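You operate a simulated robot arm through the tools that you are given. There is no shell and no other tool.

The job below is to be done with a simulated robot arm. You get a single attempt, and the scene is never put back.

JOB
Put things in order on the plywood bench top. At the end: the white letter card stands where the white cartridge stood; the black rod is on the green tin; the white fuse from the plywood bench top stands where the white letter card stood; the white cartridge stands on top of the black iron flange; the short insert stands where the white fuse stood; whatever was shut is shut again. Leave all else as you found it, and nothing knocked over.

Only the result counts: the job must be done as asked and must still hold three seconds after the hand-in. Knocking over, shifting, dropping, spilling or breaking anything else fails it.

ROBOT AND FRAMES
A 7-joint arm with a two-finger parallel gripper, fixed in place. Base frame: the origin is at the foot of the arm, x ahead of it, y to its left, z up; the work surface is at about z = 0. Units: mm, rad, N and s.
With the tool pointing down near the work surface it reaches from about 220 to 580 mm from the base axis. Its first joint turns from -1.152 to 1.152 rad. Payload 2.5 kg.
The tool frame sits at the grasp point between the pads (the TCP): z along the fingers, y along the line on which they close. The tips reach 23 mm beyond it. Largest opening 94 mm; finger width 38, thickness 10; the body of the gripper, 54 by 96 mm, starts 39 mm behind the TCP.
Orientation is that of the tool frame in the base frame, as a unit quaternion [w, x, y, z]. With the fingers straight down and closing along the base's y, the tool's x points along the base's -x, its y along +y and its z along -z.

CONTROLS
- The arm moves only by the tool apply_moves. Its argument "plan" is one flat list of numbers, 7 for each row, row after row: the shift along the base's x, y, z in units of 150 mm (1.0 is 150 mm), then the turn, a rotation vector about the base's x, y, z in units of 60 degrees (1.0 is 60 degrees), then the opening, from 0 (shut) to 1 (fully open). In form: [dx, dy, dz, ax, ay, az, grip, dx, dy, dz, ax, ay, az, grip, ...]. A call has 1 to 20 rows; each row is the pose to reach, as a shift and turn from the pose commanded when the call began. A call with a number of a shift or a turn outside -1 to 1 is refused whole. A row lasts 0.2 s, in which the tool goes at most 50 mm and 0.15 rad; a call with a longer step from one row to the next is refused whole, and so is a gripper value outside its range. Where a pose cannot be reached the arm comes as near as it can. A force on the tool above 40 N (or 10 N above the force at the start of the call, whichever is more), or a blocked arm, ends the call early, and 0.2 s more pass. The fingers move at their own pace (about 108 mm/s each) and stop on an object; they squeeze with about 43 N. The grip force told is the motor's: it shows also when the fingers shut on nothing. Time passes only in rows, and 0.2 s behind the last, so rows that repeat a pose let the fingers close. The reply holds the time, the measured pose of the TCP, the force on the tool along the base axes, the opening and the grip force, in the units named above and with some noise, with the torque about the TCP (base axes, N m) and any sound that the robot's microphone picked up, and new pictures: "pictures" is both (left out), scene, wrist or none.
- Cameras (640 x 400 px; columns grow to the right, rows downward): "scene" is fixed at [100.3, -393.2, 554.5]; the picture's right is [0.93, -0.36, 0.00], its down [-0.17, -0.45, -0.88] and it looks along [0.31, 0.82, -0.48] (base axes); focal length 265 px, centre (320, 200). "wrist" rides on the gripper at [86, 16, -74] in the tool frame; the picture's right is [-0.18, 0.98, 0.00], its down [-0.58, -0.11, -0.81] and it looks along [-0.79, -0.15, 0.59] (tool axes); focal length 243 px, centre (320, 200). There is no depth. A picture from a camera that has moved, and an enlarged one, comes with that camera's place and axes in the base frame and with its lens.
- inspect(camera, box): a new picture of the part [left, top, right, bottom] of that camera's present view, enlarged. It takes no simulated time.
- close_job(): hands the job in; it is judged then, once.

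Places have to be worked out from the pictures, the camera data and where the tool is seen. Open the gripper and draw the arm clear of the work before you hand the job in, unless the task says otherwise.

The tools are called after "Emit:" by a JSON object that holds its "fn" and its "kwargs". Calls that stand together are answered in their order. apply_moves: Moves the arm, as the interface text tells. Its arguments: {"type":"object","properties":{"plan":{"type":"array"},"pictures":{"type":"string","enum":["both","scene","wrist","none"]}},"required":["plan"]} The other tools are called the same way: inspect (camera, box) takes an enlarged picture of a part of a camera's view; close_job () hands the job in.

At the start:

```text
time: 0.0
tcp_pos: [303.9, 211.2, 354.4]
orientation: [0.0, 0.0, 1.0, -0.001]
wrist_force: [0.2, -0.1, -0.8]
wrist_torque: [0.01, 0.0, 0.01]
width: 94.2
grip_force: 0.0
```

scene: 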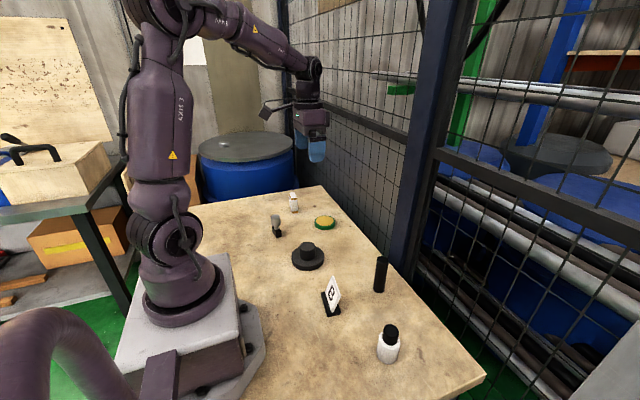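
wrist: 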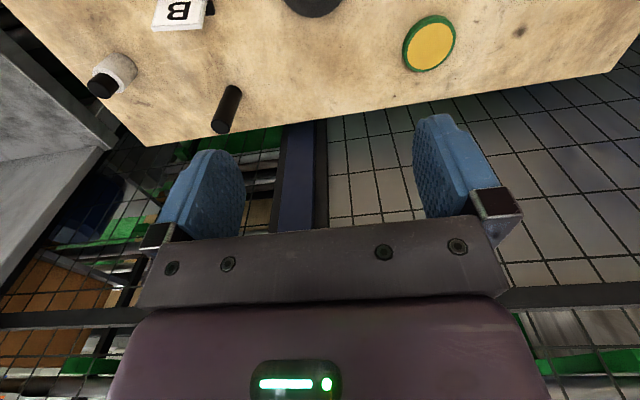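

I start with enlarged views of the bench to identify each object before moving anything.

Emit:
{"fn": "inspect", "kwargs": {"camera": "scene", "box": [240, 180, 360, 255]}}

Emit:
{"fn": "inspect", "kwargs": {"camera": "scene", "box": [280, 230, 440, 370]}}

Emit:
{"fn": "inspect", "kwargs": {"camera": "wrist", "box": [60, 0, 480, 160]}}

Emit:
{"fn": "inspect", "kwargs": {"camera": "scene", "box": [0, 120, 130, 240]}}

```text
5.33 times, centred on (300, 218) of scene
camera zoom: at [100.3, -393.2, 554.5], right [0.93, -0.36, 0.0], down [-0.17, -0.45, -0.88], along [0.31, 0.82, -0.48], focal length 1414 px, centre (427, 107)
```

zoom: 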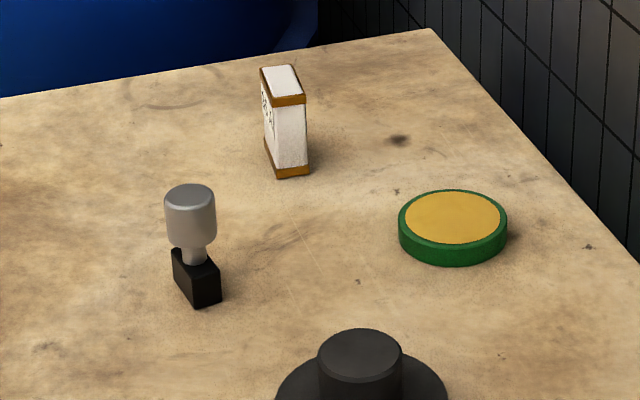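

```text
2.86 times, centred on (360, 300) of scene
camera zoom: at [100.3, -393.2, 554.5], right [0.93, -0.36, 0.0], down [-0.17, -0.45, -0.88], along [0.31, 0.82, -0.48], focal length 757 px, centre (206, -86)
```

zoom: 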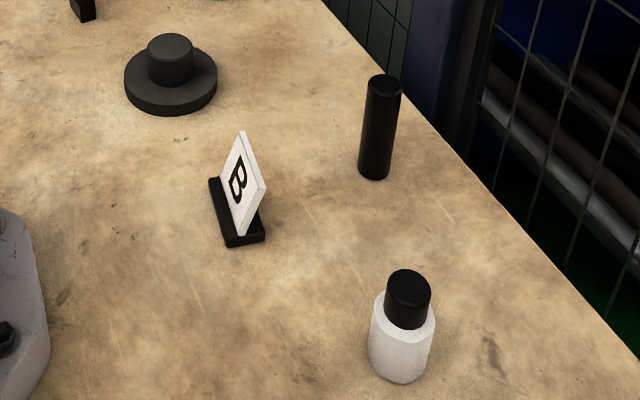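

```text
1.52 times, centred on (270, 80) of wrist
camera zoom: at [218.7, 228.2, 429.0], right [0.18, 0.98, 0.0], down [0.58, -0.11, 0.81], along [0.79, -0.15, -0.59], focal length 370 px, centre (396, 383)
```

zoom: 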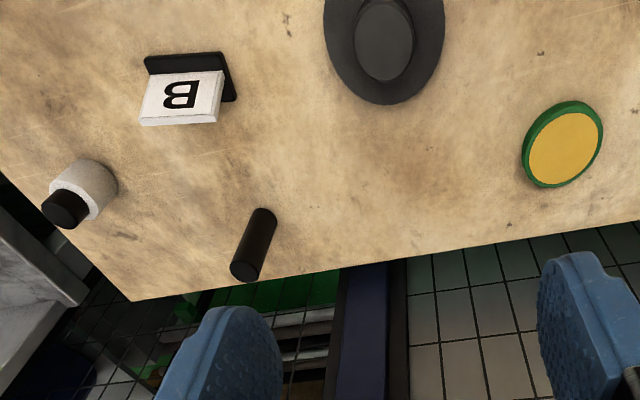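

```text
3.33 times, centred on (65, 180) of scene
camera zoom: at [100.3, -393.2, 554.5], right [0.93, -0.36, 0.0], down [-0.17, -0.45, -0.88], along [0.31, 0.82, -0.48], focal length 883 px, centre (1170, 267)
```

zoom: 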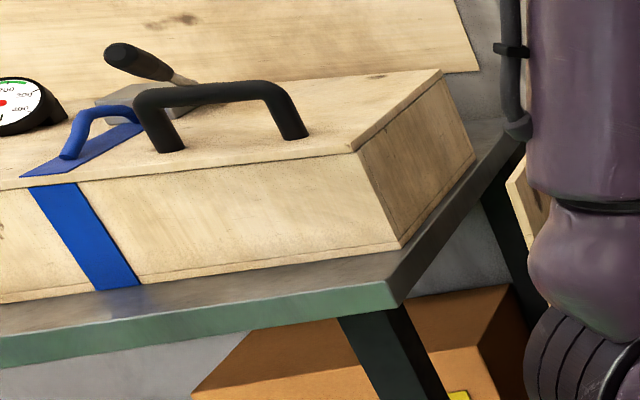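

The bench holds seven items; I want closer looks at each, and at the rest of the view, to match the names.

Emit:
{"fn": "inspect", "kwargs": {"camera": "scene", "box": [264, 185, 312, 245]}}

Emit:
{"fn": "inspect", "kwargs": {"camera": "scene", "box": [360, 310, 420, 375]}}

Emit:
{"fn": "inspect", "kwargs": {"camera": "scene", "box": [280, 230, 345, 275]}}

Emit:
{"fn": "inspect", "kwargs": {"camera": "scene", "box": [0, 300, 320, 400]}}

Emit:
{"fn": "inspect", "kwargs": {"camera": "scene", "box": [420, 0, 640, 400]}}

Emit:
{"fn": "inspect", "kwargs": {"camera": "wrist", "box": [80, 0, 220, 100]}}

Emit:
{"fn": "inspect", "kwargs": {"camera": "scene", "box": [310, 260, 350, 320]}}

```text
6.67 times, centred on (288, 215) of scene
camera zoom: at [100.3, -393.2, 554.5], right [0.93, -0.36, 0.0], down [-0.17, -0.45, -0.88], along [0.31, 0.82, -0.48], focal length 1767 px, centre (533, 100)
```

zoom: 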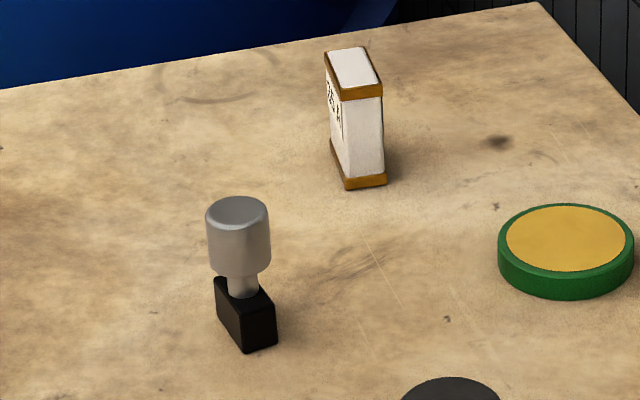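

```text
6.15 times, centred on (390, 342) of scene
camera zoom: at [100.3, -393.2, 554.5], right [0.93, -0.36, 0.0], down [-0.17, -0.45, -0.88], along [0.31, 0.82, -0.48], focal length 1631 px, centre (-111, -677)
```

zoom: 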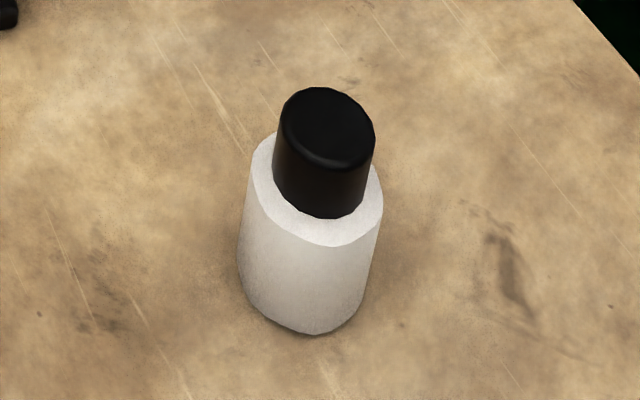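

```text
8.89 times, centred on (312, 252) of scene
camera zoom: at [100.3, -393.2, 554.5], right [0.93, -0.36, 0.0], down [-0.17, -0.45, -0.88], along [0.31, 0.82, -0.48], focal length 2356 px, centre (387, -267)
```

zoom: 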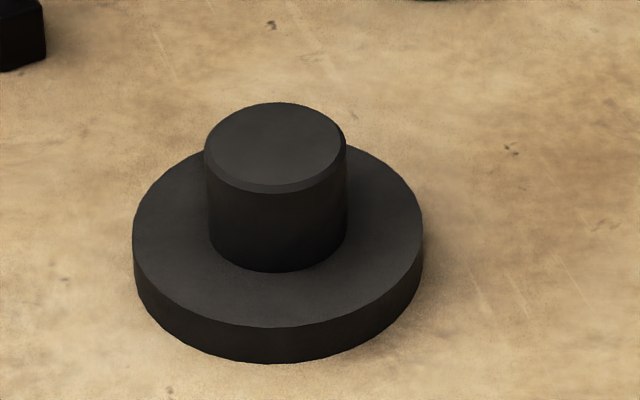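

```text
2.00 times, centred on (160, 350) of scene
camera zoom: at [100.3, -393.2, 554.5], right [0.93, -0.36, 0.0], down [-0.17, -0.45, -0.88], along [0.31, 0.82, -0.48], focal length 530 px, centre (640, -100)
```

zoom: 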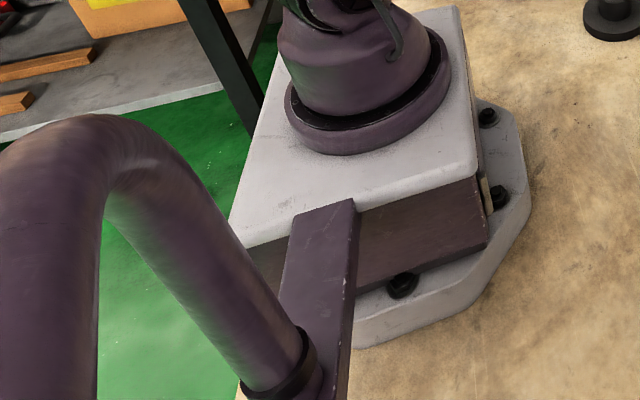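

```text
1.00 times, centred on (530, 200) of scene (not enlarged: the box is as wide or as high as the picture)
camera zoom: at [100.3, -393.2, 554.5], right [0.93, -0.36, 0.0], down [-0.17, -0.45, -0.88], along [0.31, 0.82, -0.48], focal length 265 px, centre (110, 200)
```

zoom: 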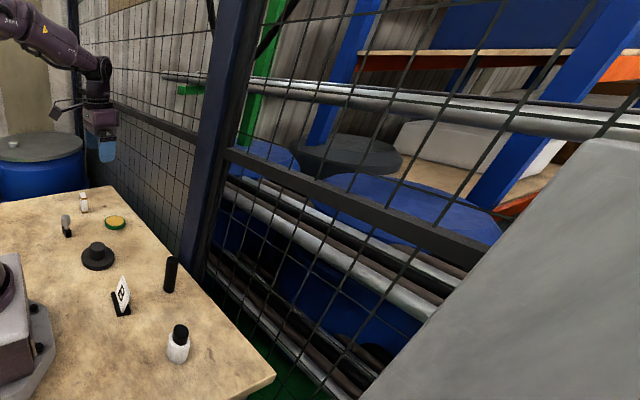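

```text
4.00 times, centred on (150, 50) of wrist
camera zoom: at [218.7, 228.2, 429.0], right [0.18, 0.98, 0.0], down [0.58, -0.11, 0.81], along [0.79, -0.15, -0.59], focal length 970 px, centre (1000, 800)
```

zoom: 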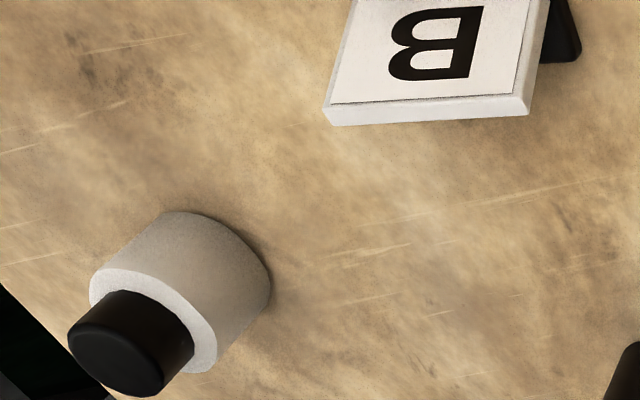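

```text
6.67 times, centred on (330, 290) of scene
camera zoom: at [100.3, -393.2, 554.5], right [0.93, -0.36, 0.0], down [-0.17, -0.45, -0.88], along [0.31, 0.82, -0.48], focal length 1767 px, centre (253, -400)
```

zoom: 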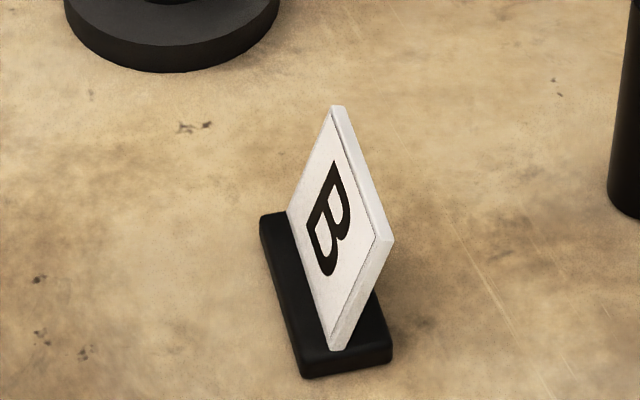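

I'll raise and swing the hand left with a yaw, so the wrist camera can view the far-left part of the bench (fuse, tin, grey piece on black block).

Emit:
{"fn": "apply_moves", "kwargs": {"plan": [-0.08, 0.13, 0.1, 0, 0, 0.13, 1, -0.16, 0.26, 0.2, 0, 0, 0.26, 1, -0.24, 0.4, 0.3, 0, 0, 0.4, 1, -0.32, 0.53, 0.4, 0, 0, 0.5, 1, -0.36, 0.6, 0.5, 0, 0, 0.5, 1, -0.36, 0.6, 0.5, 0, 0, 0.5, 1], "pictures": "both"}}

```text
time: 1.4
tcp_pos: [249.8, 302.0, 431.8]
orientation: [-0.001, -0.259, 0.966, 0.0]
wrist_force: [0.3, 0.6, 0.5]
wrist_torque: [0.02, 0.0, -0.03]
width: 94.0
grip_force: 0.1
camera wrist: at [167.4, 273.0, 505.4], right [-0.33, 0.94, 0.0], down [0.56, 0.2, 0.81], along [0.76, 0.27, -0.59], focal length 243 px, centre (320, 200)
```

scene: 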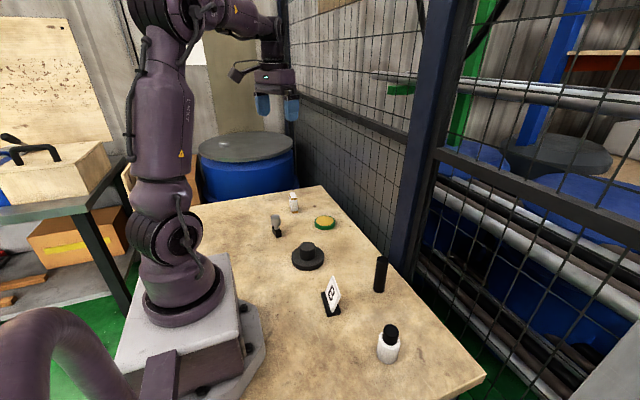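
wrist: 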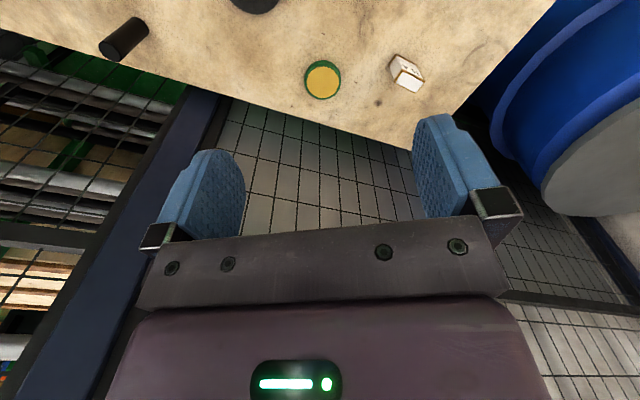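

The fuse, tin and rod are visible; I zoom on the fuse and tin to read markings and measure.

Emit:
{"fn": "inspect", "kwargs": {"camera": "wrist", "box": [370, 40, 440, 110]}}

Emit:
{"fn": "inspect", "kwargs": {"camera": "wrist", "box": [290, 40, 360, 110]}}

Emit:
{"fn": "inspect", "kwargs": {"camera": "wrist", "box": [0, 0, 560, 110]}}

```text
5.71 times, centred on (405, 75) of wrist
camera zoom: at [167.4, 273.0, 505.4], right [-0.33, 0.94, 0.0], down [0.56, 0.2, 0.81], along [0.76, 0.27, -0.59], focal length 1386 px, centre (-166, 914)
```

zoom: 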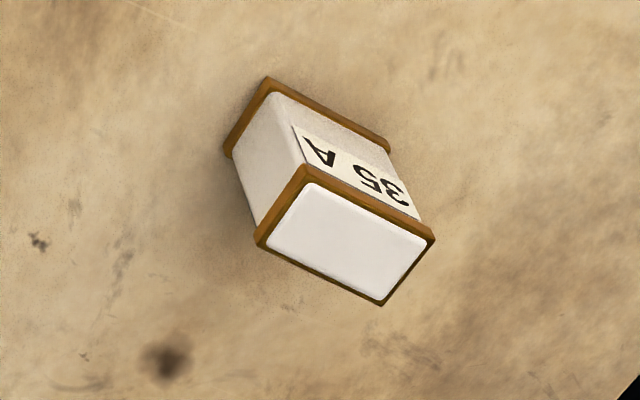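

```text
5.71 times, centred on (325, 75) of wrist
camera zoom: at [167.4, 273.0, 505.4], right [-0.33, 0.94, 0.0], down [0.56, 0.2, 0.81], along [0.76, 0.27, -0.59], focal length 1386 px, centre (291, 914)
```

zoom: 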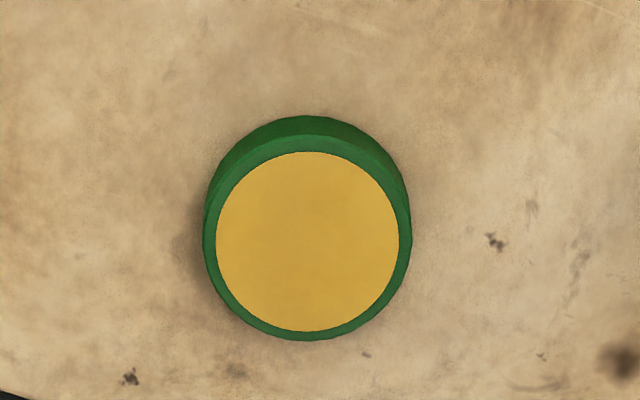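

```text
1.14 times, centred on (280, 55) of wrist
camera zoom: at [167.4, 273.0, 505.4], right [-0.33, 0.94, 0.0], down [0.56, 0.2, 0.81], along [0.76, 0.27, -0.59], focal length 277 px, centre (366, 366)
```

zoom: 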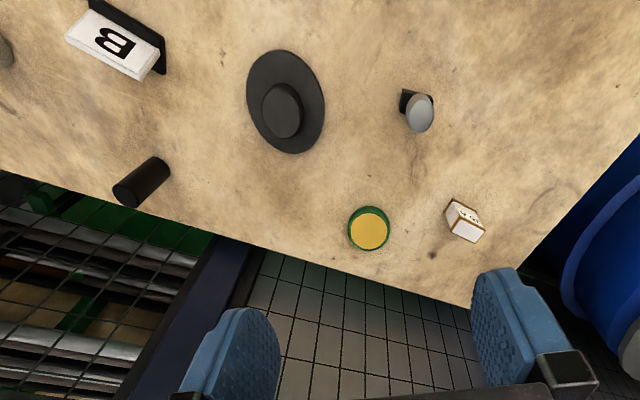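

The fuse is the "35 A" block. I take closer looks at the grey piece on its black foot and at the flange from this camera.

Emit:
{"fn": "inspect", "kwargs": {"camera": "wrist", "box": [320, 0, 420, 2]}}

Emit:
{"fn": "inspect", "kwargs": {"camera": "wrist", "box": [340, -45, 390, -10]}}

Emit:
{"fn": "inspect", "kwargs": {"camera": "wrist", "box": [0, 0, 640, 10]}}

```text
6.40 times, centred on (370, 1) of wrist
camera zoom: at [167.4, 273.0, 505.4], right [-0.33, 0.94, 0.0], down [0.56, 0.2, 0.81], along [0.76, 0.27, -0.59], focal length 1553 px, centre (0, 1474)
```

zoom: 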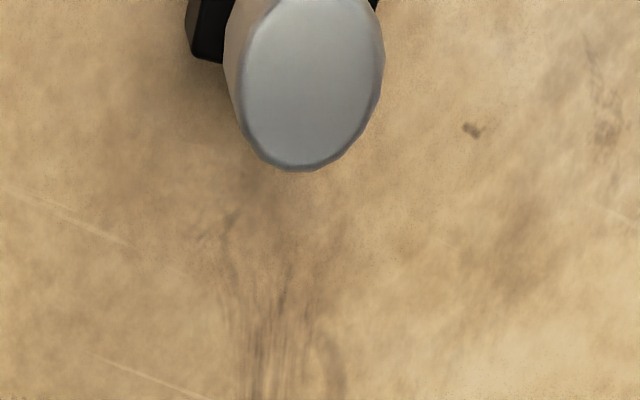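

```text
refused: -45 is not a number from 0 to 400
```

```text
1.00 times, centred on (320, 5) of wrist (not enlarged: the box is as wide or as high as the picture)
camera zoom: at [167.4, 273.0, 505.4], right [-0.33, 0.94, 0.0], down [0.56, 0.2, 0.81], along [0.76, 0.27, -0.59], focal length 243 px, centre (320, 395)
```

zoom: 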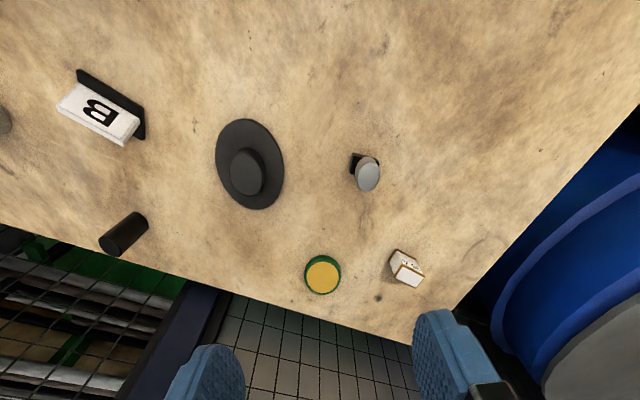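

All seven items on the bench match the seven names, with the grey piece on a black foot as the likely "short insert". I move the camera closer to it to check its build and whether anything has a lid.

Emit:
{"fn": "apply_moves", "kwargs": {"plan": [-0.1, 0.08, -0.3, 0, 0, 0, 1, -0.2, 0.16, -0.6, 0, 0, 0, 1, -0.3, 0.22, -0.9, 0, 0, 0, 1, -0.32, 0.22, -1, 0, 0, 0, 1, -0.32, 0.22, -1, 0, 0, 0, 1], "pictures": "wrist"}}

```text
time: 2.6
tcp_pos: [201.1, 335.0, 279.1]
orientation: [0.0, -0.259, 0.966, 0.001]
wrist_force: [0.9, 0.4, 0.0]
wrist_torque: [0.01, -0.03, -0.01]
width: 93.9
grip_force: 0.0
camera wrist: at [119.6, 305.6, 353.8], right [-0.33, 0.94, 0.0], down [0.56, 0.2, 0.81], along [0.76, 0.27, -0.59], focal length 243 px, centre (320, 200)
```

wrist: 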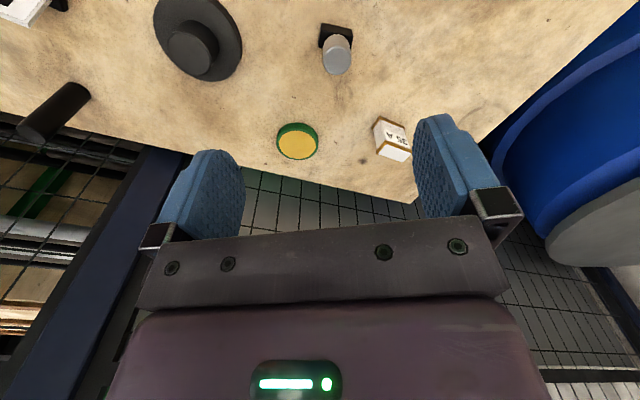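

Now zooms on the grey piece, the fuse, the tin and the flange from here.

Emit:
{"fn": "inspect", "kwargs": {"camera": "wrist", "box": [305, 20, 365, 80]}}

Emit:
{"fn": "inspect", "kwargs": {"camera": "wrist", "box": [360, 105, 420, 165]}}

Emit:
{"fn": "inspect", "kwargs": {"camera": "wrist", "box": [267, 110, 327, 170]}}

Emit:
{"fn": "inspect", "kwargs": {"camera": "wrist", "box": [140, 0, 260, 90]}}

```text
6.67 times, centred on (335, 50) of wrist
camera zoom: at [119.6, 305.6, 353.8], right [-0.33, 0.94, 0.0], down [0.56, 0.2, 0.81], along [0.76, 0.27, -0.59], focal length 1618 px, centre (220, 1200)
```

zoom: 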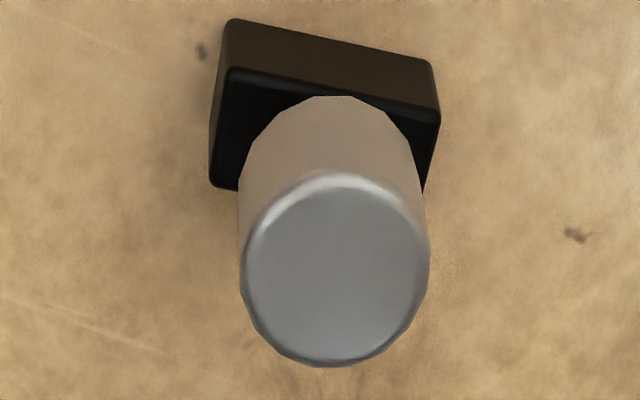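

```text
6.67 times, centred on (390, 135) of wrist
camera zoom: at [119.6, 305.6, 353.8], right [-0.33, 0.94, 0.0], down [0.56, 0.2, 0.81], along [0.76, 0.27, -0.59], focal length 1618 px, centre (-147, 633)
```

zoom: 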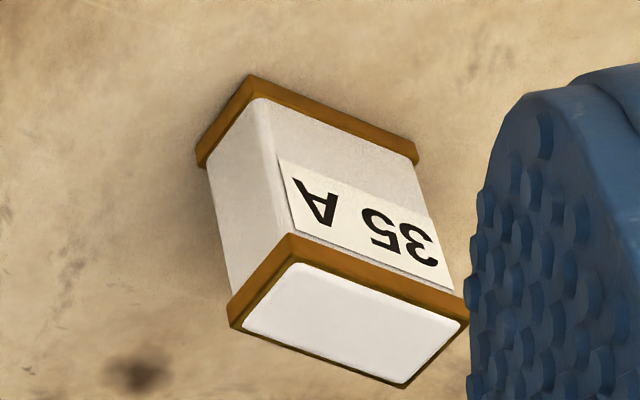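

```text
6.67 times, centred on (297, 140) of wrist
camera zoom: at [119.6, 305.6, 353.8], right [-0.33, 0.94, 0.0], down [0.56, 0.2, 0.81], along [0.76, 0.27, -0.59], focal length 1618 px, centre (473, 600)
```

zoom: 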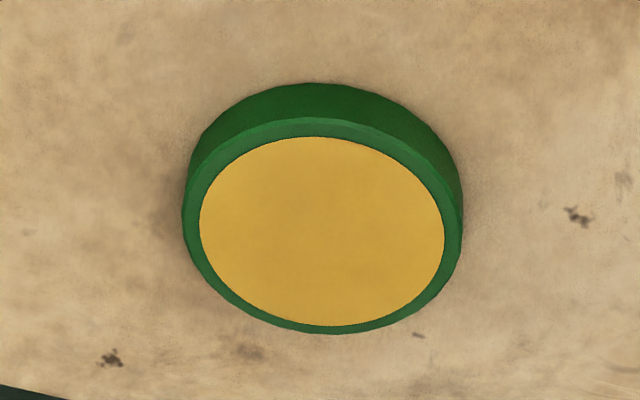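

```text
4.44 times, centred on (200, 45) of wrist
camera zoom: at [119.6, 305.6, 353.8], right [-0.33, 0.94, 0.0], down [0.56, 0.2, 0.81], along [0.76, 0.27, -0.59], focal length 1078 px, centre (853, 889)
```

zoom: 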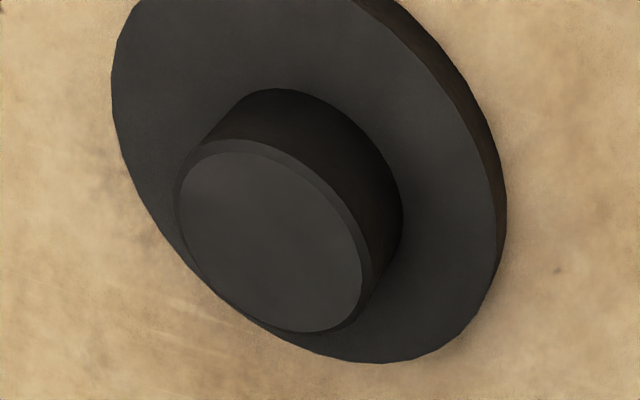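

The bench otherwise is bare. I go up and across to the middle and right to view the flange, card, rod and cartridge closely.

Emit:
{"fn": "apply_moves", "kwargs": {"plan": [0, -0.2, 0.2, 0, 0, -0.1, 1, 0, -0.45, 0.35, 0, 0, -0.24, 1, 0, -0.7, 0.5, 0, 0, -0.37, 1, 0.05, -0.9, 0.6, 0, 0, -0.5, 1, 0.1, -1, 0.6, 0, 0, -0.5, 1], "pictures": "none"}}

Emit:
{"fn": "apply_moves", "kwargs": {"plan": [0.03, -0.25, 0, 0, 0, 0, 1, 0.06, -0.5, 0, 0, 0, 0, 1, 0.1, -0.75, 0, 0, 0, 0, 1, 0.1, -1, 0, 0, 0, 0, 1, 0.1, -1, 0, 0, 0, 0, 1], "pictures": "wrist"}}

```text
time: 3.8
tcp_pos: [216.7, 185.4, 370.4]
orientation: [0.0, 0.002, 1.0, 0.0]
wrist_force: [-0.4, -1.0, 0.4]
wrist_torque: [-0.01, -0.02, 0.02]
width: 94.0
grip_force: 0.0
```

```text
time: 5.0
tcp_pos: [232.1, 35.0, 371.0]
orientation: [0.0, 0.0, 1.0, -0.001]
wrist_force: [0.9, -0.7, 0.6]
wrist_torque: [0.02, -0.03, 0.02]
width: 93.6
grip_force: 0.1
camera wrist: at [146.4, 51.2, 445.3], right [0.18, 0.98, 0.0], down [0.58, -0.11, 0.81], along [0.79, -0.15, -0.59], focal length 243 px, centre (320, 200)
```

wrist: 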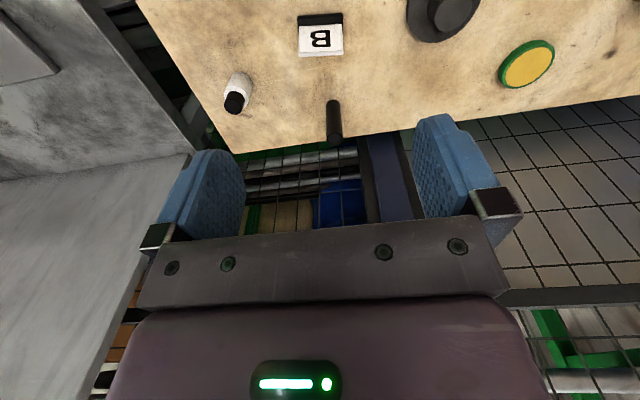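

I zoom on each item from this camera position to triangulate.

Emit:
{"fn": "inspect", "kwargs": {"camera": "wrist", "box": [205, 60, 275, 130]}}

Emit:
{"fn": "inspect", "kwargs": {"camera": "wrist", "box": [285, 0, 355, 70]}}

Emit:
{"fn": "inspect", "kwargs": {"camera": "wrist", "box": [300, 85, 370, 155]}}

Emit:
{"fn": "inspect", "kwargs": {"camera": "wrist", "box": [390, 0, 490, 20]}}

Emit:
{"fn": "inspect", "kwargs": {"camera": "wrist", "box": [0, 0, 640, 10]}}

```text
5.71 times, centred on (240, 95) of wrist
camera zoom: at [146.4, 51.2, 445.3], right [0.18, 0.98, 0.0], down [0.58, -0.11, 0.81], along [0.79, -0.15, -0.59], focal length 1386 px, centre (777, 800)
```

zoom: 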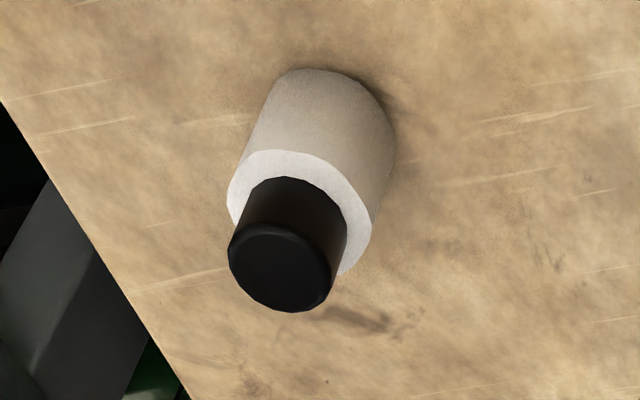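

```text
5.71 times, centred on (320, 35) of wrist
camera zoom: at [146.4, 51.2, 445.3], right [0.18, 0.98, 0.0], down [0.58, -0.11, 0.81], along [0.79, -0.15, -0.59], focal length 1386 px, centre (320, 1143)
```

zoom: 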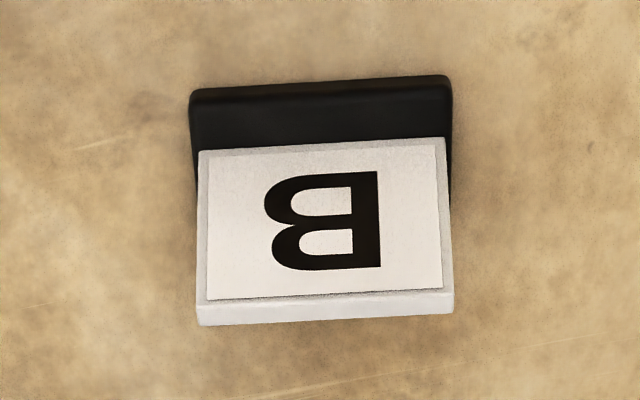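

```text
5.71 times, centred on (335, 120) of wrist
camera zoom: at [146.4, 51.2, 445.3], right [0.18, 0.98, 0.0], down [0.58, -0.11, 0.81], along [0.79, -0.15, -0.59], focal length 1386 px, centre (234, 657)
```

zoom: 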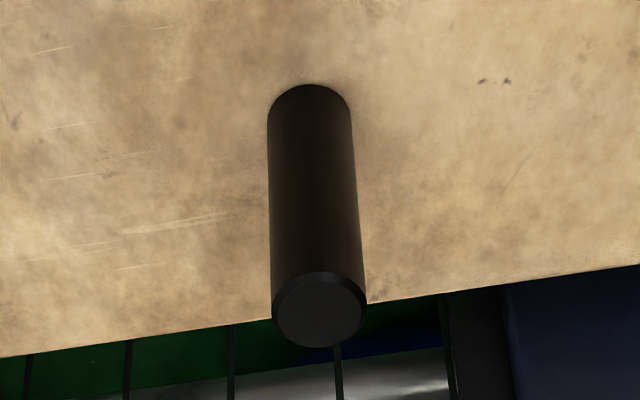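

```text
6.40 times, centred on (440, 10) of wrist
camera zoom: at [146.4, 51.2, 445.3], right [0.18, 0.98, 0.0], down [0.58, -0.11, 0.81], along [0.79, -0.15, -0.59], focal length 1553 px, centre (-448, 1416)
```

zoom: 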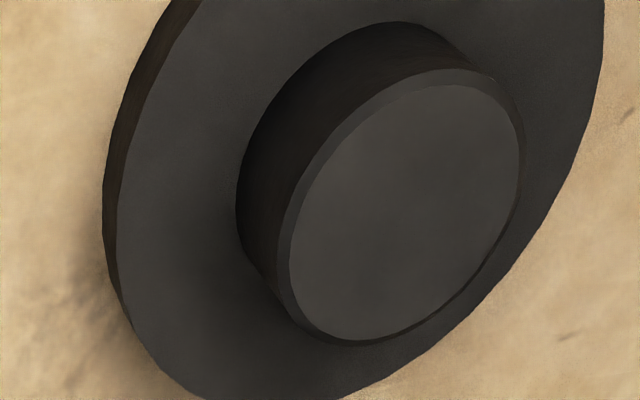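

```text
1.00 times, centred on (320, 5) of wrist (not enlarged: the box is as wide or as high as the picture)
camera zoom: at [146.4, 51.2, 445.3], right [0.18, 0.98, 0.0], down [0.58, -0.11, 0.81], along [0.79, -0.15, -0.59], focal length 243 px, centre (320, 395)
```

zoom: 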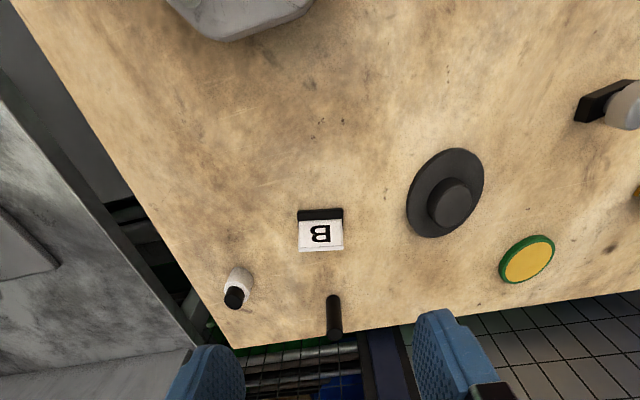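

Triangulated so far: cartridge ≈ (351,-133, height 80), card ≈ (293,27), rod ≈ (430,26), flange hub top ≈ (290,205, z 53), tin ≈ (410,366), insert ≈ (233,366), fuse ≈ (333,508). I move above the cartridge to check alignment.

Emit:
{"fn": "apply_moves", "kwargs": {"plan": [0.12, -0.18, -0.2, 0, 0, 0, 1, 0.25, -0.36, -0.4, 0, 0, 0, 1, 0.37, -0.54, -0.6, 0, 0, 0, 1, 0.5, -0.72, -0.75, 0, 0, 0, 1, 0.62, -0.88, -0.9, 0, 0, 0, 1, 0.7, -1, -1, 0, 0, 0, 1, 0.7, -1, -1, 0, 0, 0, 1], "pictures": "both"}}

```text
time: 6.6
tcp_pos: [336.7, -116.5, 221.4]
orientation: [0.001, 0.001, 1.0, 0.001]
wrist_force: [-0.2, 0.0, 0.0]
wrist_torque: [0.01, 0.01, -0.04]
width: 94.1
grip_force: 0.0
camera wrist: at [251.5, -100.1, 296.3], right [0.18, 0.98, 0.0], down [0.58, -0.11, 0.81], along [0.79, -0.15, -0.59], focal length 243 px, centre (320, 200)
```

scene: 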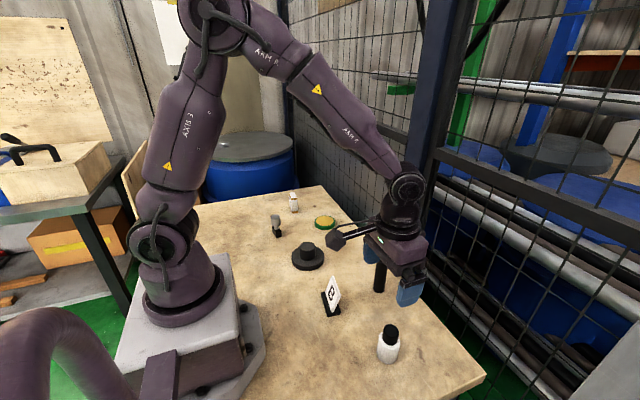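
wrist: 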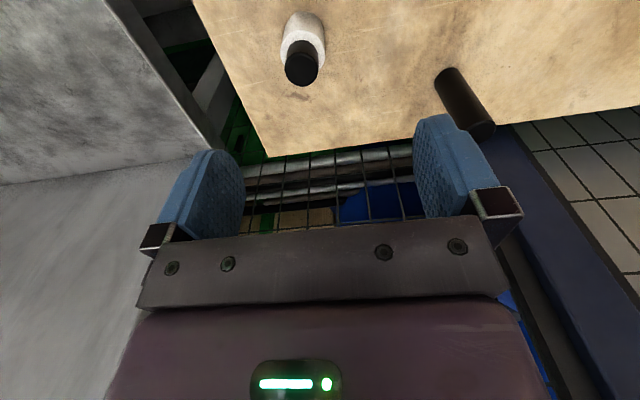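

I zoom on the cartridge to refine its axis.

Emit:
{"fn": "inspect", "kwargs": {"camera": "wrist", "box": [265, 5, 345, 95]}}

Emit:
{"fn": "inspect", "kwargs": {"camera": "scene", "box": [360, 310, 420, 375]}}

```text
4.44 times, centred on (305, 50) of wrist
camera zoom: at [251.5, -100.1, 296.3], right [0.18, 0.98, 0.0], down [0.58, -0.11, 0.81], along [0.79, -0.15, -0.59], focal length 1078 px, centre (387, 867)
```

zoom: 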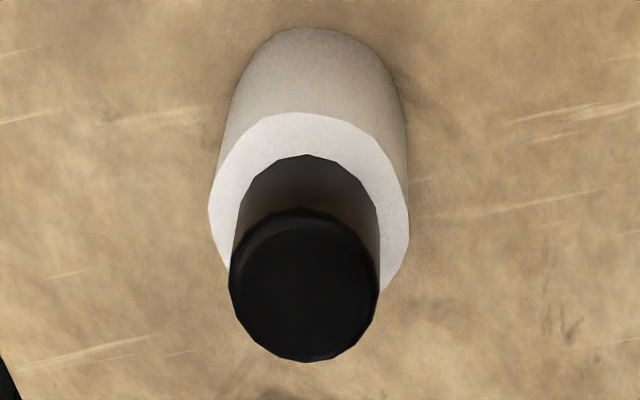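

```text
6.15 times, centred on (390, 342) of scene
camera zoom: at [100.3, -393.3, 554.5], right [0.93, -0.36, 0.0], down [-0.17, -0.45, -0.88], along [0.31, 0.82, -0.48], focal length 1631 px, centre (-111, -677)
```

zoom: 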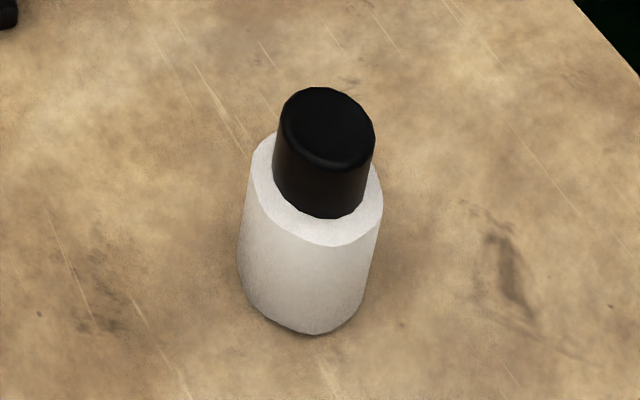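

Cartridge axis refines to about (349,-134), body Ø42, shoulder at z 53. I align above it and look once more before going down.

Emit:
{"fn": "apply_moves", "kwargs": {"plan": [0.04, -0.06, -0.2, 0, 0, 0, 1, 0.082, -0.125, -0.45, 0, 0, 0, 1, 0.082, -0.125, -0.65, 0, 0, 0, 1, 0.082, -0.125, -0.65, 0, 0, 0, 1], "pictures": "both"}}

```text
time: 7.6
tcp_pos: [349.6, -136.5, 124.5]
orientation: [-0.001, 0.0, 1.0, 0.0]
wrist_force: [-0.4, -0.1, -0.9]
wrist_torque: [0.01, -0.01, 0.01]
width: 94.0
grip_force: 0.0
camera wrist: at [263.5, -120.3, 198.1], right [0.18, 0.98, 0.0], down [0.58, -0.11, 0.81], along [0.79, -0.15, -0.59], focal length 243 px, centre (320, 200)
```

scene: 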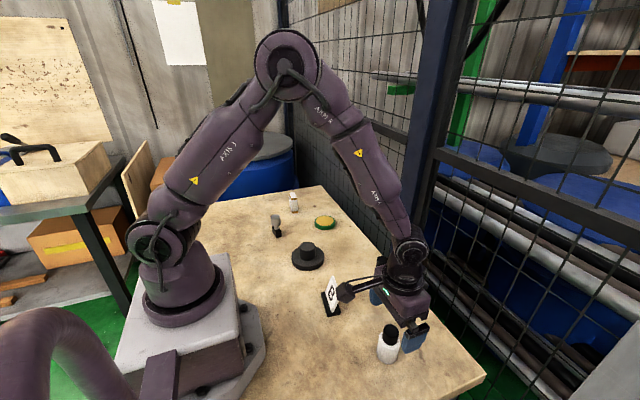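
wrist: 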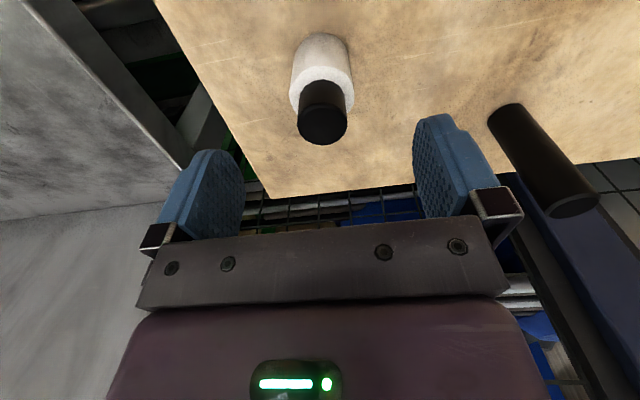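

The fingers straddle the cartridge. I go down to about z 42 and close on the white body.

Emit:
{"fn": "apply_moves", "kwargs": {"plan": [0, 0, -0.2, 0, 0, 0, 1, 0, 0, -0.4, 0, 0, 0, 1, 0, 0, -0.54, 0, 0, 0, 1, 0, 0, -0.54, 0, 0, 0, 1, 0, 0, -0.54, 0, 0, 0, 0.3, 0, 0, -0.54, 0, 0, 0, 0.3, 0, 0, -0.54, 0, 0, 0, 0.3, 0, 0, -0.54, 0, 0, 0, 0.3], "pictures": "both"}}

```text
time: 9.4
tcp_pos: [349.5, -135.3, 43.6]
orientation: [0.001, 0.0, 1.0, 0.0]
wrist_force: [0.0, 5.4, 27.2]
wrist_torque: [0.47, -0.39, 0.06]
width: 41.1
grip_force: 43.4
camera wrist: at [263.8, -119.6, 116.6], right [0.18, 0.98, 0.0], down [0.58, -0.11, 0.81], along [0.79, -0.15, -0.59], focal length 243 px, centre (320, 200)
```

scene: 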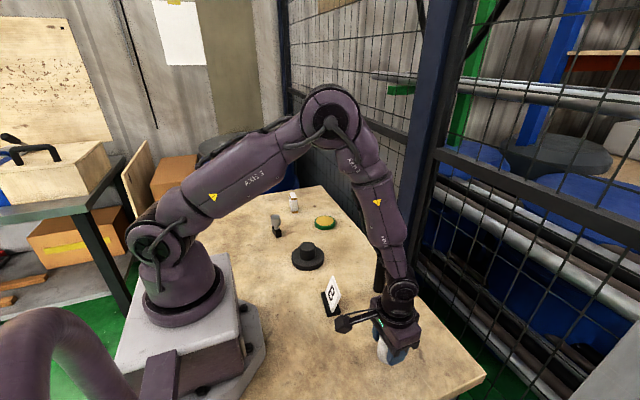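
wrist: 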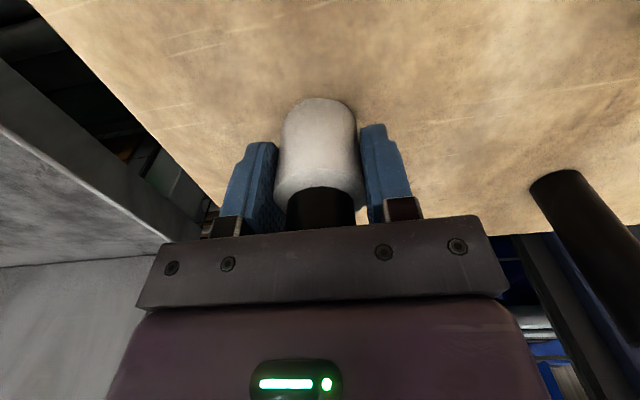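

Gripped at 41 mm, but there's a 27 N upward force, so the palm is probably touching the cap. I open, rise about 6 mm, and grip again.

Emit:
{"fn": "apply_moves", "kwargs": {"plan": [0, 0, 0, 0, 0, 0, 0.65, 0, 0, 0, 0, 0, 0, 0.65, 0, 0, 0.02, 0, 0, 0, 0.65, 0, 0, 0.04, 0, 0, 0, 0.65, 0, 0, 0.04, 0, 0, 0, 0.65], "pictures": "wrist"}}

```text
time: 10.6
tcp_pos: [349.1, -133.8, 46.2]
orientation: [-0.001, 0.0, 1.0, 0.0]
wrist_force: [0.9, -0.3, -0.2]
wrist_torque: [0.0, 0.01, 0.01]
width: 61.1
grip_force: 0.0
camera wrist: at [262.8, -118.3, 121.5], right [0.18, 0.98, 0.0], down [0.58, -0.11, 0.81], along [0.79, -0.15, -0.59], focal length 243 px, centre (320, 200)
```

wrist: 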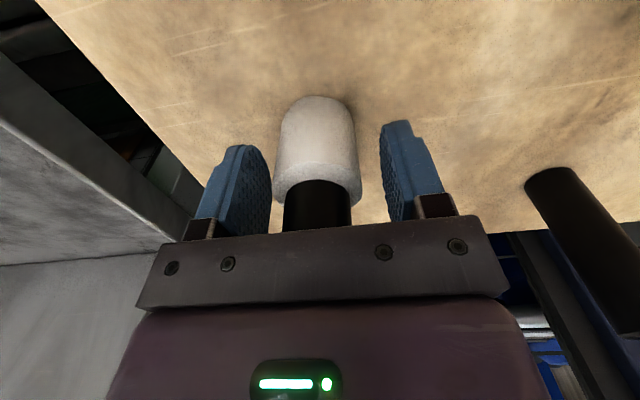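

Force is now zero with the hand clear of the cap. I close again at this height.

Emit:
{"fn": "apply_moves", "kwargs": {"plan": [0, 0, 0, 0, 0, 0, 0.3, 0, 0, 0, 0, 0, 0, 0.3, 0, 0, 0, 0, 0, 0, 0.3], "pictures": "wrist"}}

```text
time: 11.4
tcp_pos: [348.1, -135.2, 47.0]
orientation: [0.0, 0.0, 1.0, 0.0]
wrist_force: [-0.3, -0.2, -0.3]
wrist_torque: [0.02, -0.03, -0.03]
width: 40.8
grip_force: 43.3
camera wrist: at [263.3, -118.4, 121.7], right [0.18, 0.98, 0.0], down [0.58, -0.11, 0.81], along [0.79, -0.15, -0.59], focal length 243 px, centre (320, 200)
```

wrist: 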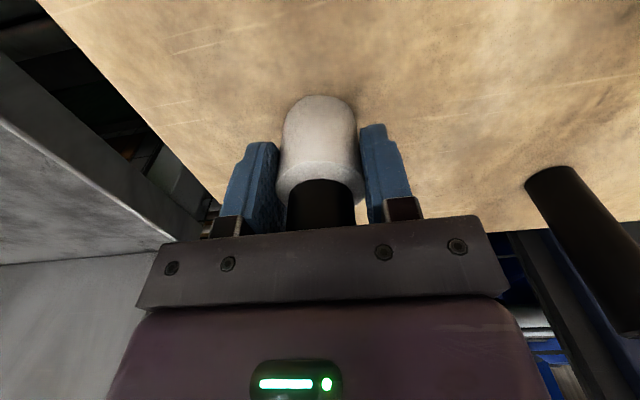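

Firm grip with no residual force. I lift straight up.

Emit:
{"fn": "apply_moves", "kwargs": {"plan": [0, 0, 0.15, 0, 0, 0, 0.3, 0, 0, 0.4, 0, 0, 0, 0.3, 0, 0, 0.7, 0, 0, 0, 0.3, 0, 0, 1, 0, 0, 0, 0.3, 0, 0, 1, 0, 0, 0, 0.3], "pictures": "both"}}

```text
time: 12.6
tcp_pos: [349.8, -132.6, 199.6]
orientation: [0.0, 0.0, 1.0, 0.0]
wrist_force: [0.0, -0.2, -2.0]
wrist_torque: [0.0, 0.03, -0.03]
width: 41.0
grip_force: 42.7
camera wrist: at [264.5, -116.5, 273.2], right [0.18, 0.98, 0.0], down [0.58, -0.11, 0.81], along [0.79, -0.15, -0.59], focal length 243 px, centre (320, 200)
```

scene: 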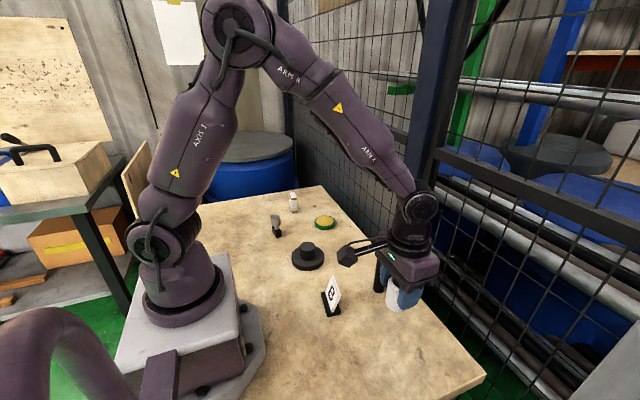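
wrist: 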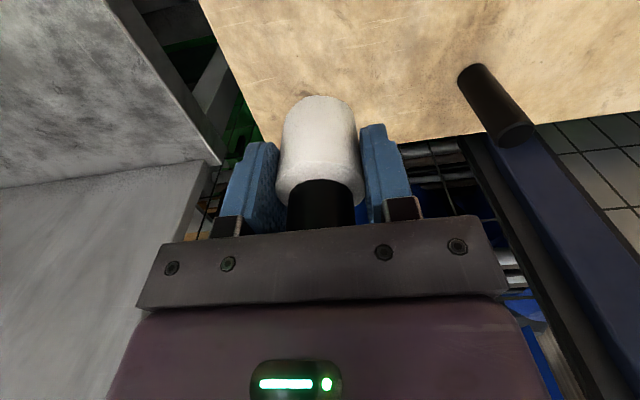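

Lifted cleanly (about 0.2 kg). I zoom to see where the cartridge sits in the fingers, so I can centre it on the flange hub.

Emit:
{"fn": "inspect", "kwargs": {"camera": "wrist", "box": [250, 80, 390, 240]}}

Emit:
{"fn": "inspect", "kwargs": {"camera": "scene", "box": [350, 230, 450, 320]}}

```text
2.50 times, centred on (320, 160) of wrist
camera zoom: at [264.5, -116.5, 273.2], right [0.18, 0.98, 0.0], down [0.58, -0.11, 0.81], along [0.79, -0.15, -0.59], focal length 606 px, centre (320, 300)
```

zoom: 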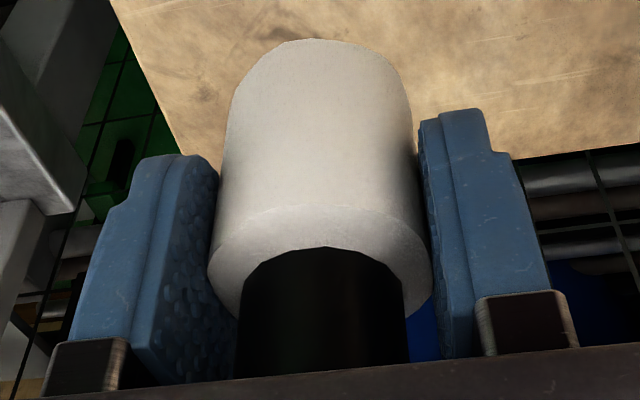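

```text
4.44 times, centred on (400, 275) of scene
camera zoom: at [100.3, -393.2, 554.5], right [0.93, -0.36, 0.0], down [-0.17, -0.45, -0.88], along [0.31, 0.82, -0.48], focal length 1178 px, centre (-36, -133)
```

zoom: 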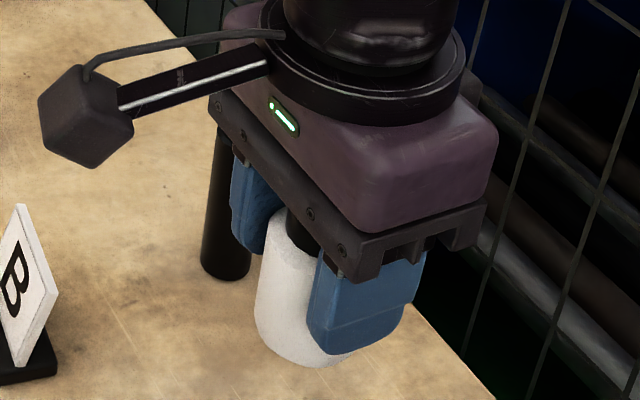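

The cartridge sits nearly centred in the fingers. I carry it at height over toward the flange at (290,205).

Emit:
{"fn": "apply_moves", "kwargs": {"plan": [-0.04, 0.2, 0, 0, 0, 0, 0.3, -0.1, 0.48, 0, 0, 0, 0, 0.3, -0.15, 0.76, 0, 0, 0, 0, 0.3, -0.2, 1, 0, 0, 0, 0, 0.3], "pictures": "none"}}

Emit:
{"fn": "apply_moves", "kwargs": {"plan": [-0.05, 0.28, 0, 0, 0, 0, 0.3, -0.1, 0.56, 0, 0, 0, 0, 0.3, -0.15, 0.8, 0, 0, 0, 0, 0.3, -0.2, 0.95, 0, 0, 0, 0, 0.3, -0.2, 0.95, 0, 0, 0, 0, 0.3], "pictures": "both"}}

```text
time: 13.6
tcp_pos: [318.9, 16.9, 199.2]
orientation: [0.0, 0.001, 1.0, 0.0]
wrist_force: [-0.4, 0.2, -2.4]
wrist_torque: [0.0, 0.03, -0.01]
width: 41.0
grip_force: 42.8
```

```text
time: 14.8
tcp_pos: [289.2, 159.4, 199.5]
orientation: [0.0, -0.001, 1.0, -0.001]
wrist_force: [0.0, -0.1, -1.5]
wrist_torque: [-0.02, -0.01, -0.01]
width: 40.7
grip_force: 43.0
camera wrist: at [203.7, 176.0, 273.7], right [0.18, 0.98, 0.0], down [0.58, -0.11, 0.81], along [0.79, -0.15, -0.59], focal length 243 px, centre (320, 200)
```

scene: 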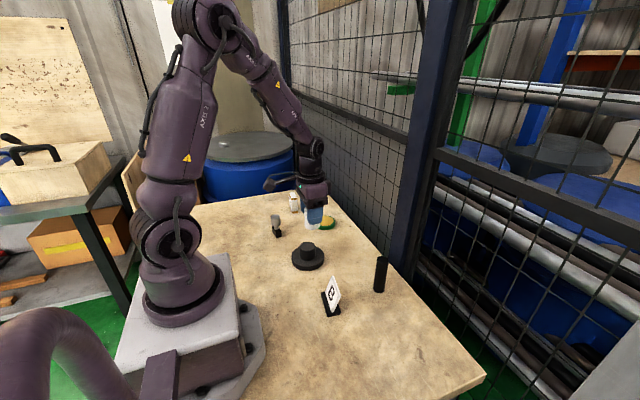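
wrist: 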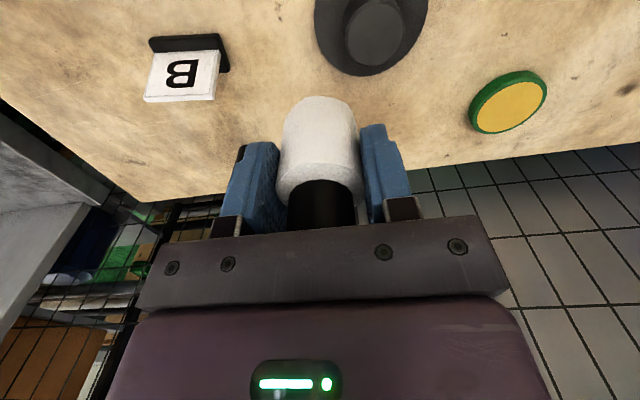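

I zoom on the flange from here for another fix on the hub centre.

Emit:
{"fn": "inspect", "kwargs": {"camera": "wrist", "box": [310, 0, 440, 80]}}

Emit:
{"fn": "inspect", "kwargs": {"camera": "wrist", "box": [130, 20, 240, 110]}}

```text
4.92 times, centred on (375, 40) of wrist
camera zoom: at [203.7, 176.0, 273.7], right [0.18, 0.98, 0.0], down [0.58, -0.11, 0.81], along [0.79, -0.15, -0.59], focal length 1194 px, centre (49, 988)
```

zoom: 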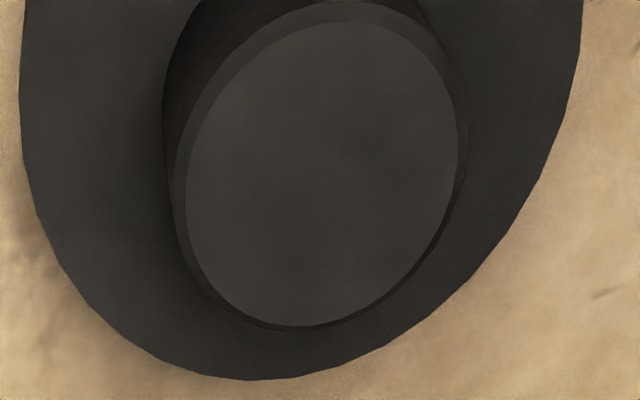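

```text
4.44 times, centred on (185, 65) of wrist
camera zoom: at [203.7, 176.0, 273.7], right [0.18, 0.98, 0.0], down [0.58, -0.11, 0.81], along [0.79, -0.15, -0.59], focal length 1078 px, centre (920, 800)
```

zoom: 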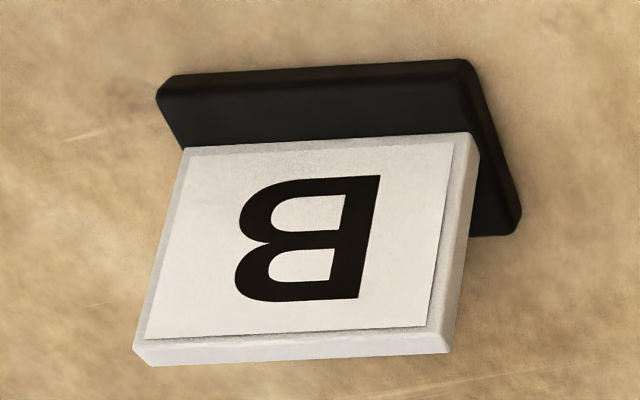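

Hub centre confirmed near (289,205). I move over it and come down partway.

Emit:
{"fn": "apply_moves", "kwargs": {"plan": [-0.007, 0.15, 0, 0, 0, 0, 0.3, -0.007, 0.306, 0, 0, 0, 0, 0.3, -0.007, 0.306, -0.2, 0, 0, 0, 0.3, -0.007, 0.306, -0.45, 0, 0, 0, 0.3, -0.007, 0.306, -0.55, 0, 0, 0, 0.3, -0.007, 0.306, -0.55, 0, 0, 0, 0.3], "pictures": "both"}}

Emit:
{"fn": "inspect", "kwargs": {"camera": "scene", "box": [270, 180, 350, 280]}}

```text
time: 16.2
tcp_pos: [289.7, 205.9, 115.9]
orientation: [0.001, 0.0, 1.0, 0.001]
wrist_force: [-0.1, -0.4, -1.2]
wrist_torque: [0.0, 0.01, 0.02]
width: 41.2
grip_force: 42.6
camera wrist: at [204.3, 221.5, 189.3], right [0.18, 0.98, 0.0], down [0.58, -0.11, 0.81], along [0.79, -0.15, -0.59], focal length 243 px, centre (320, 200)
```

scene: 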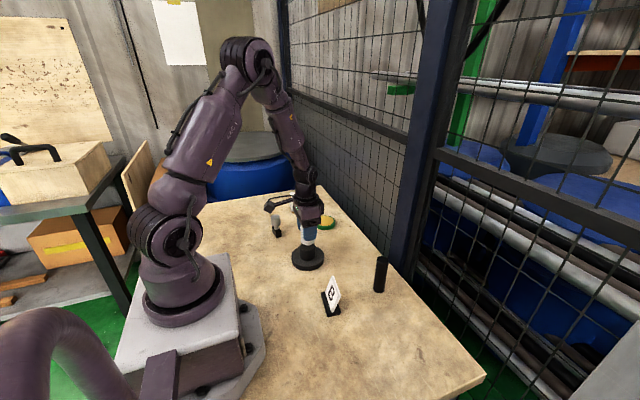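
wrist: 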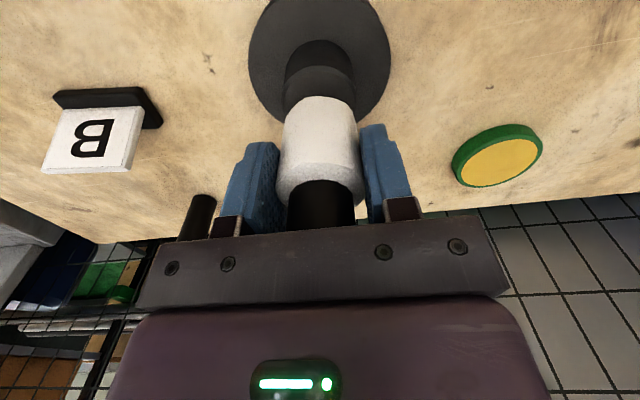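

```text
4.00 times, centred on (310, 230) of scene
camera zoom: at [100.3, -393.2, 554.5], right [0.93, -0.36, 0.0], down [-0.17, -0.45, -0.88], along [0.31, 0.82, -0.48], focal length 1060 px, centre (360, 80)
```

zoom: 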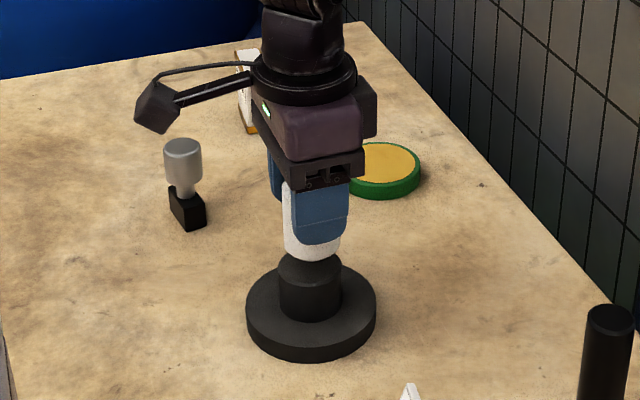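

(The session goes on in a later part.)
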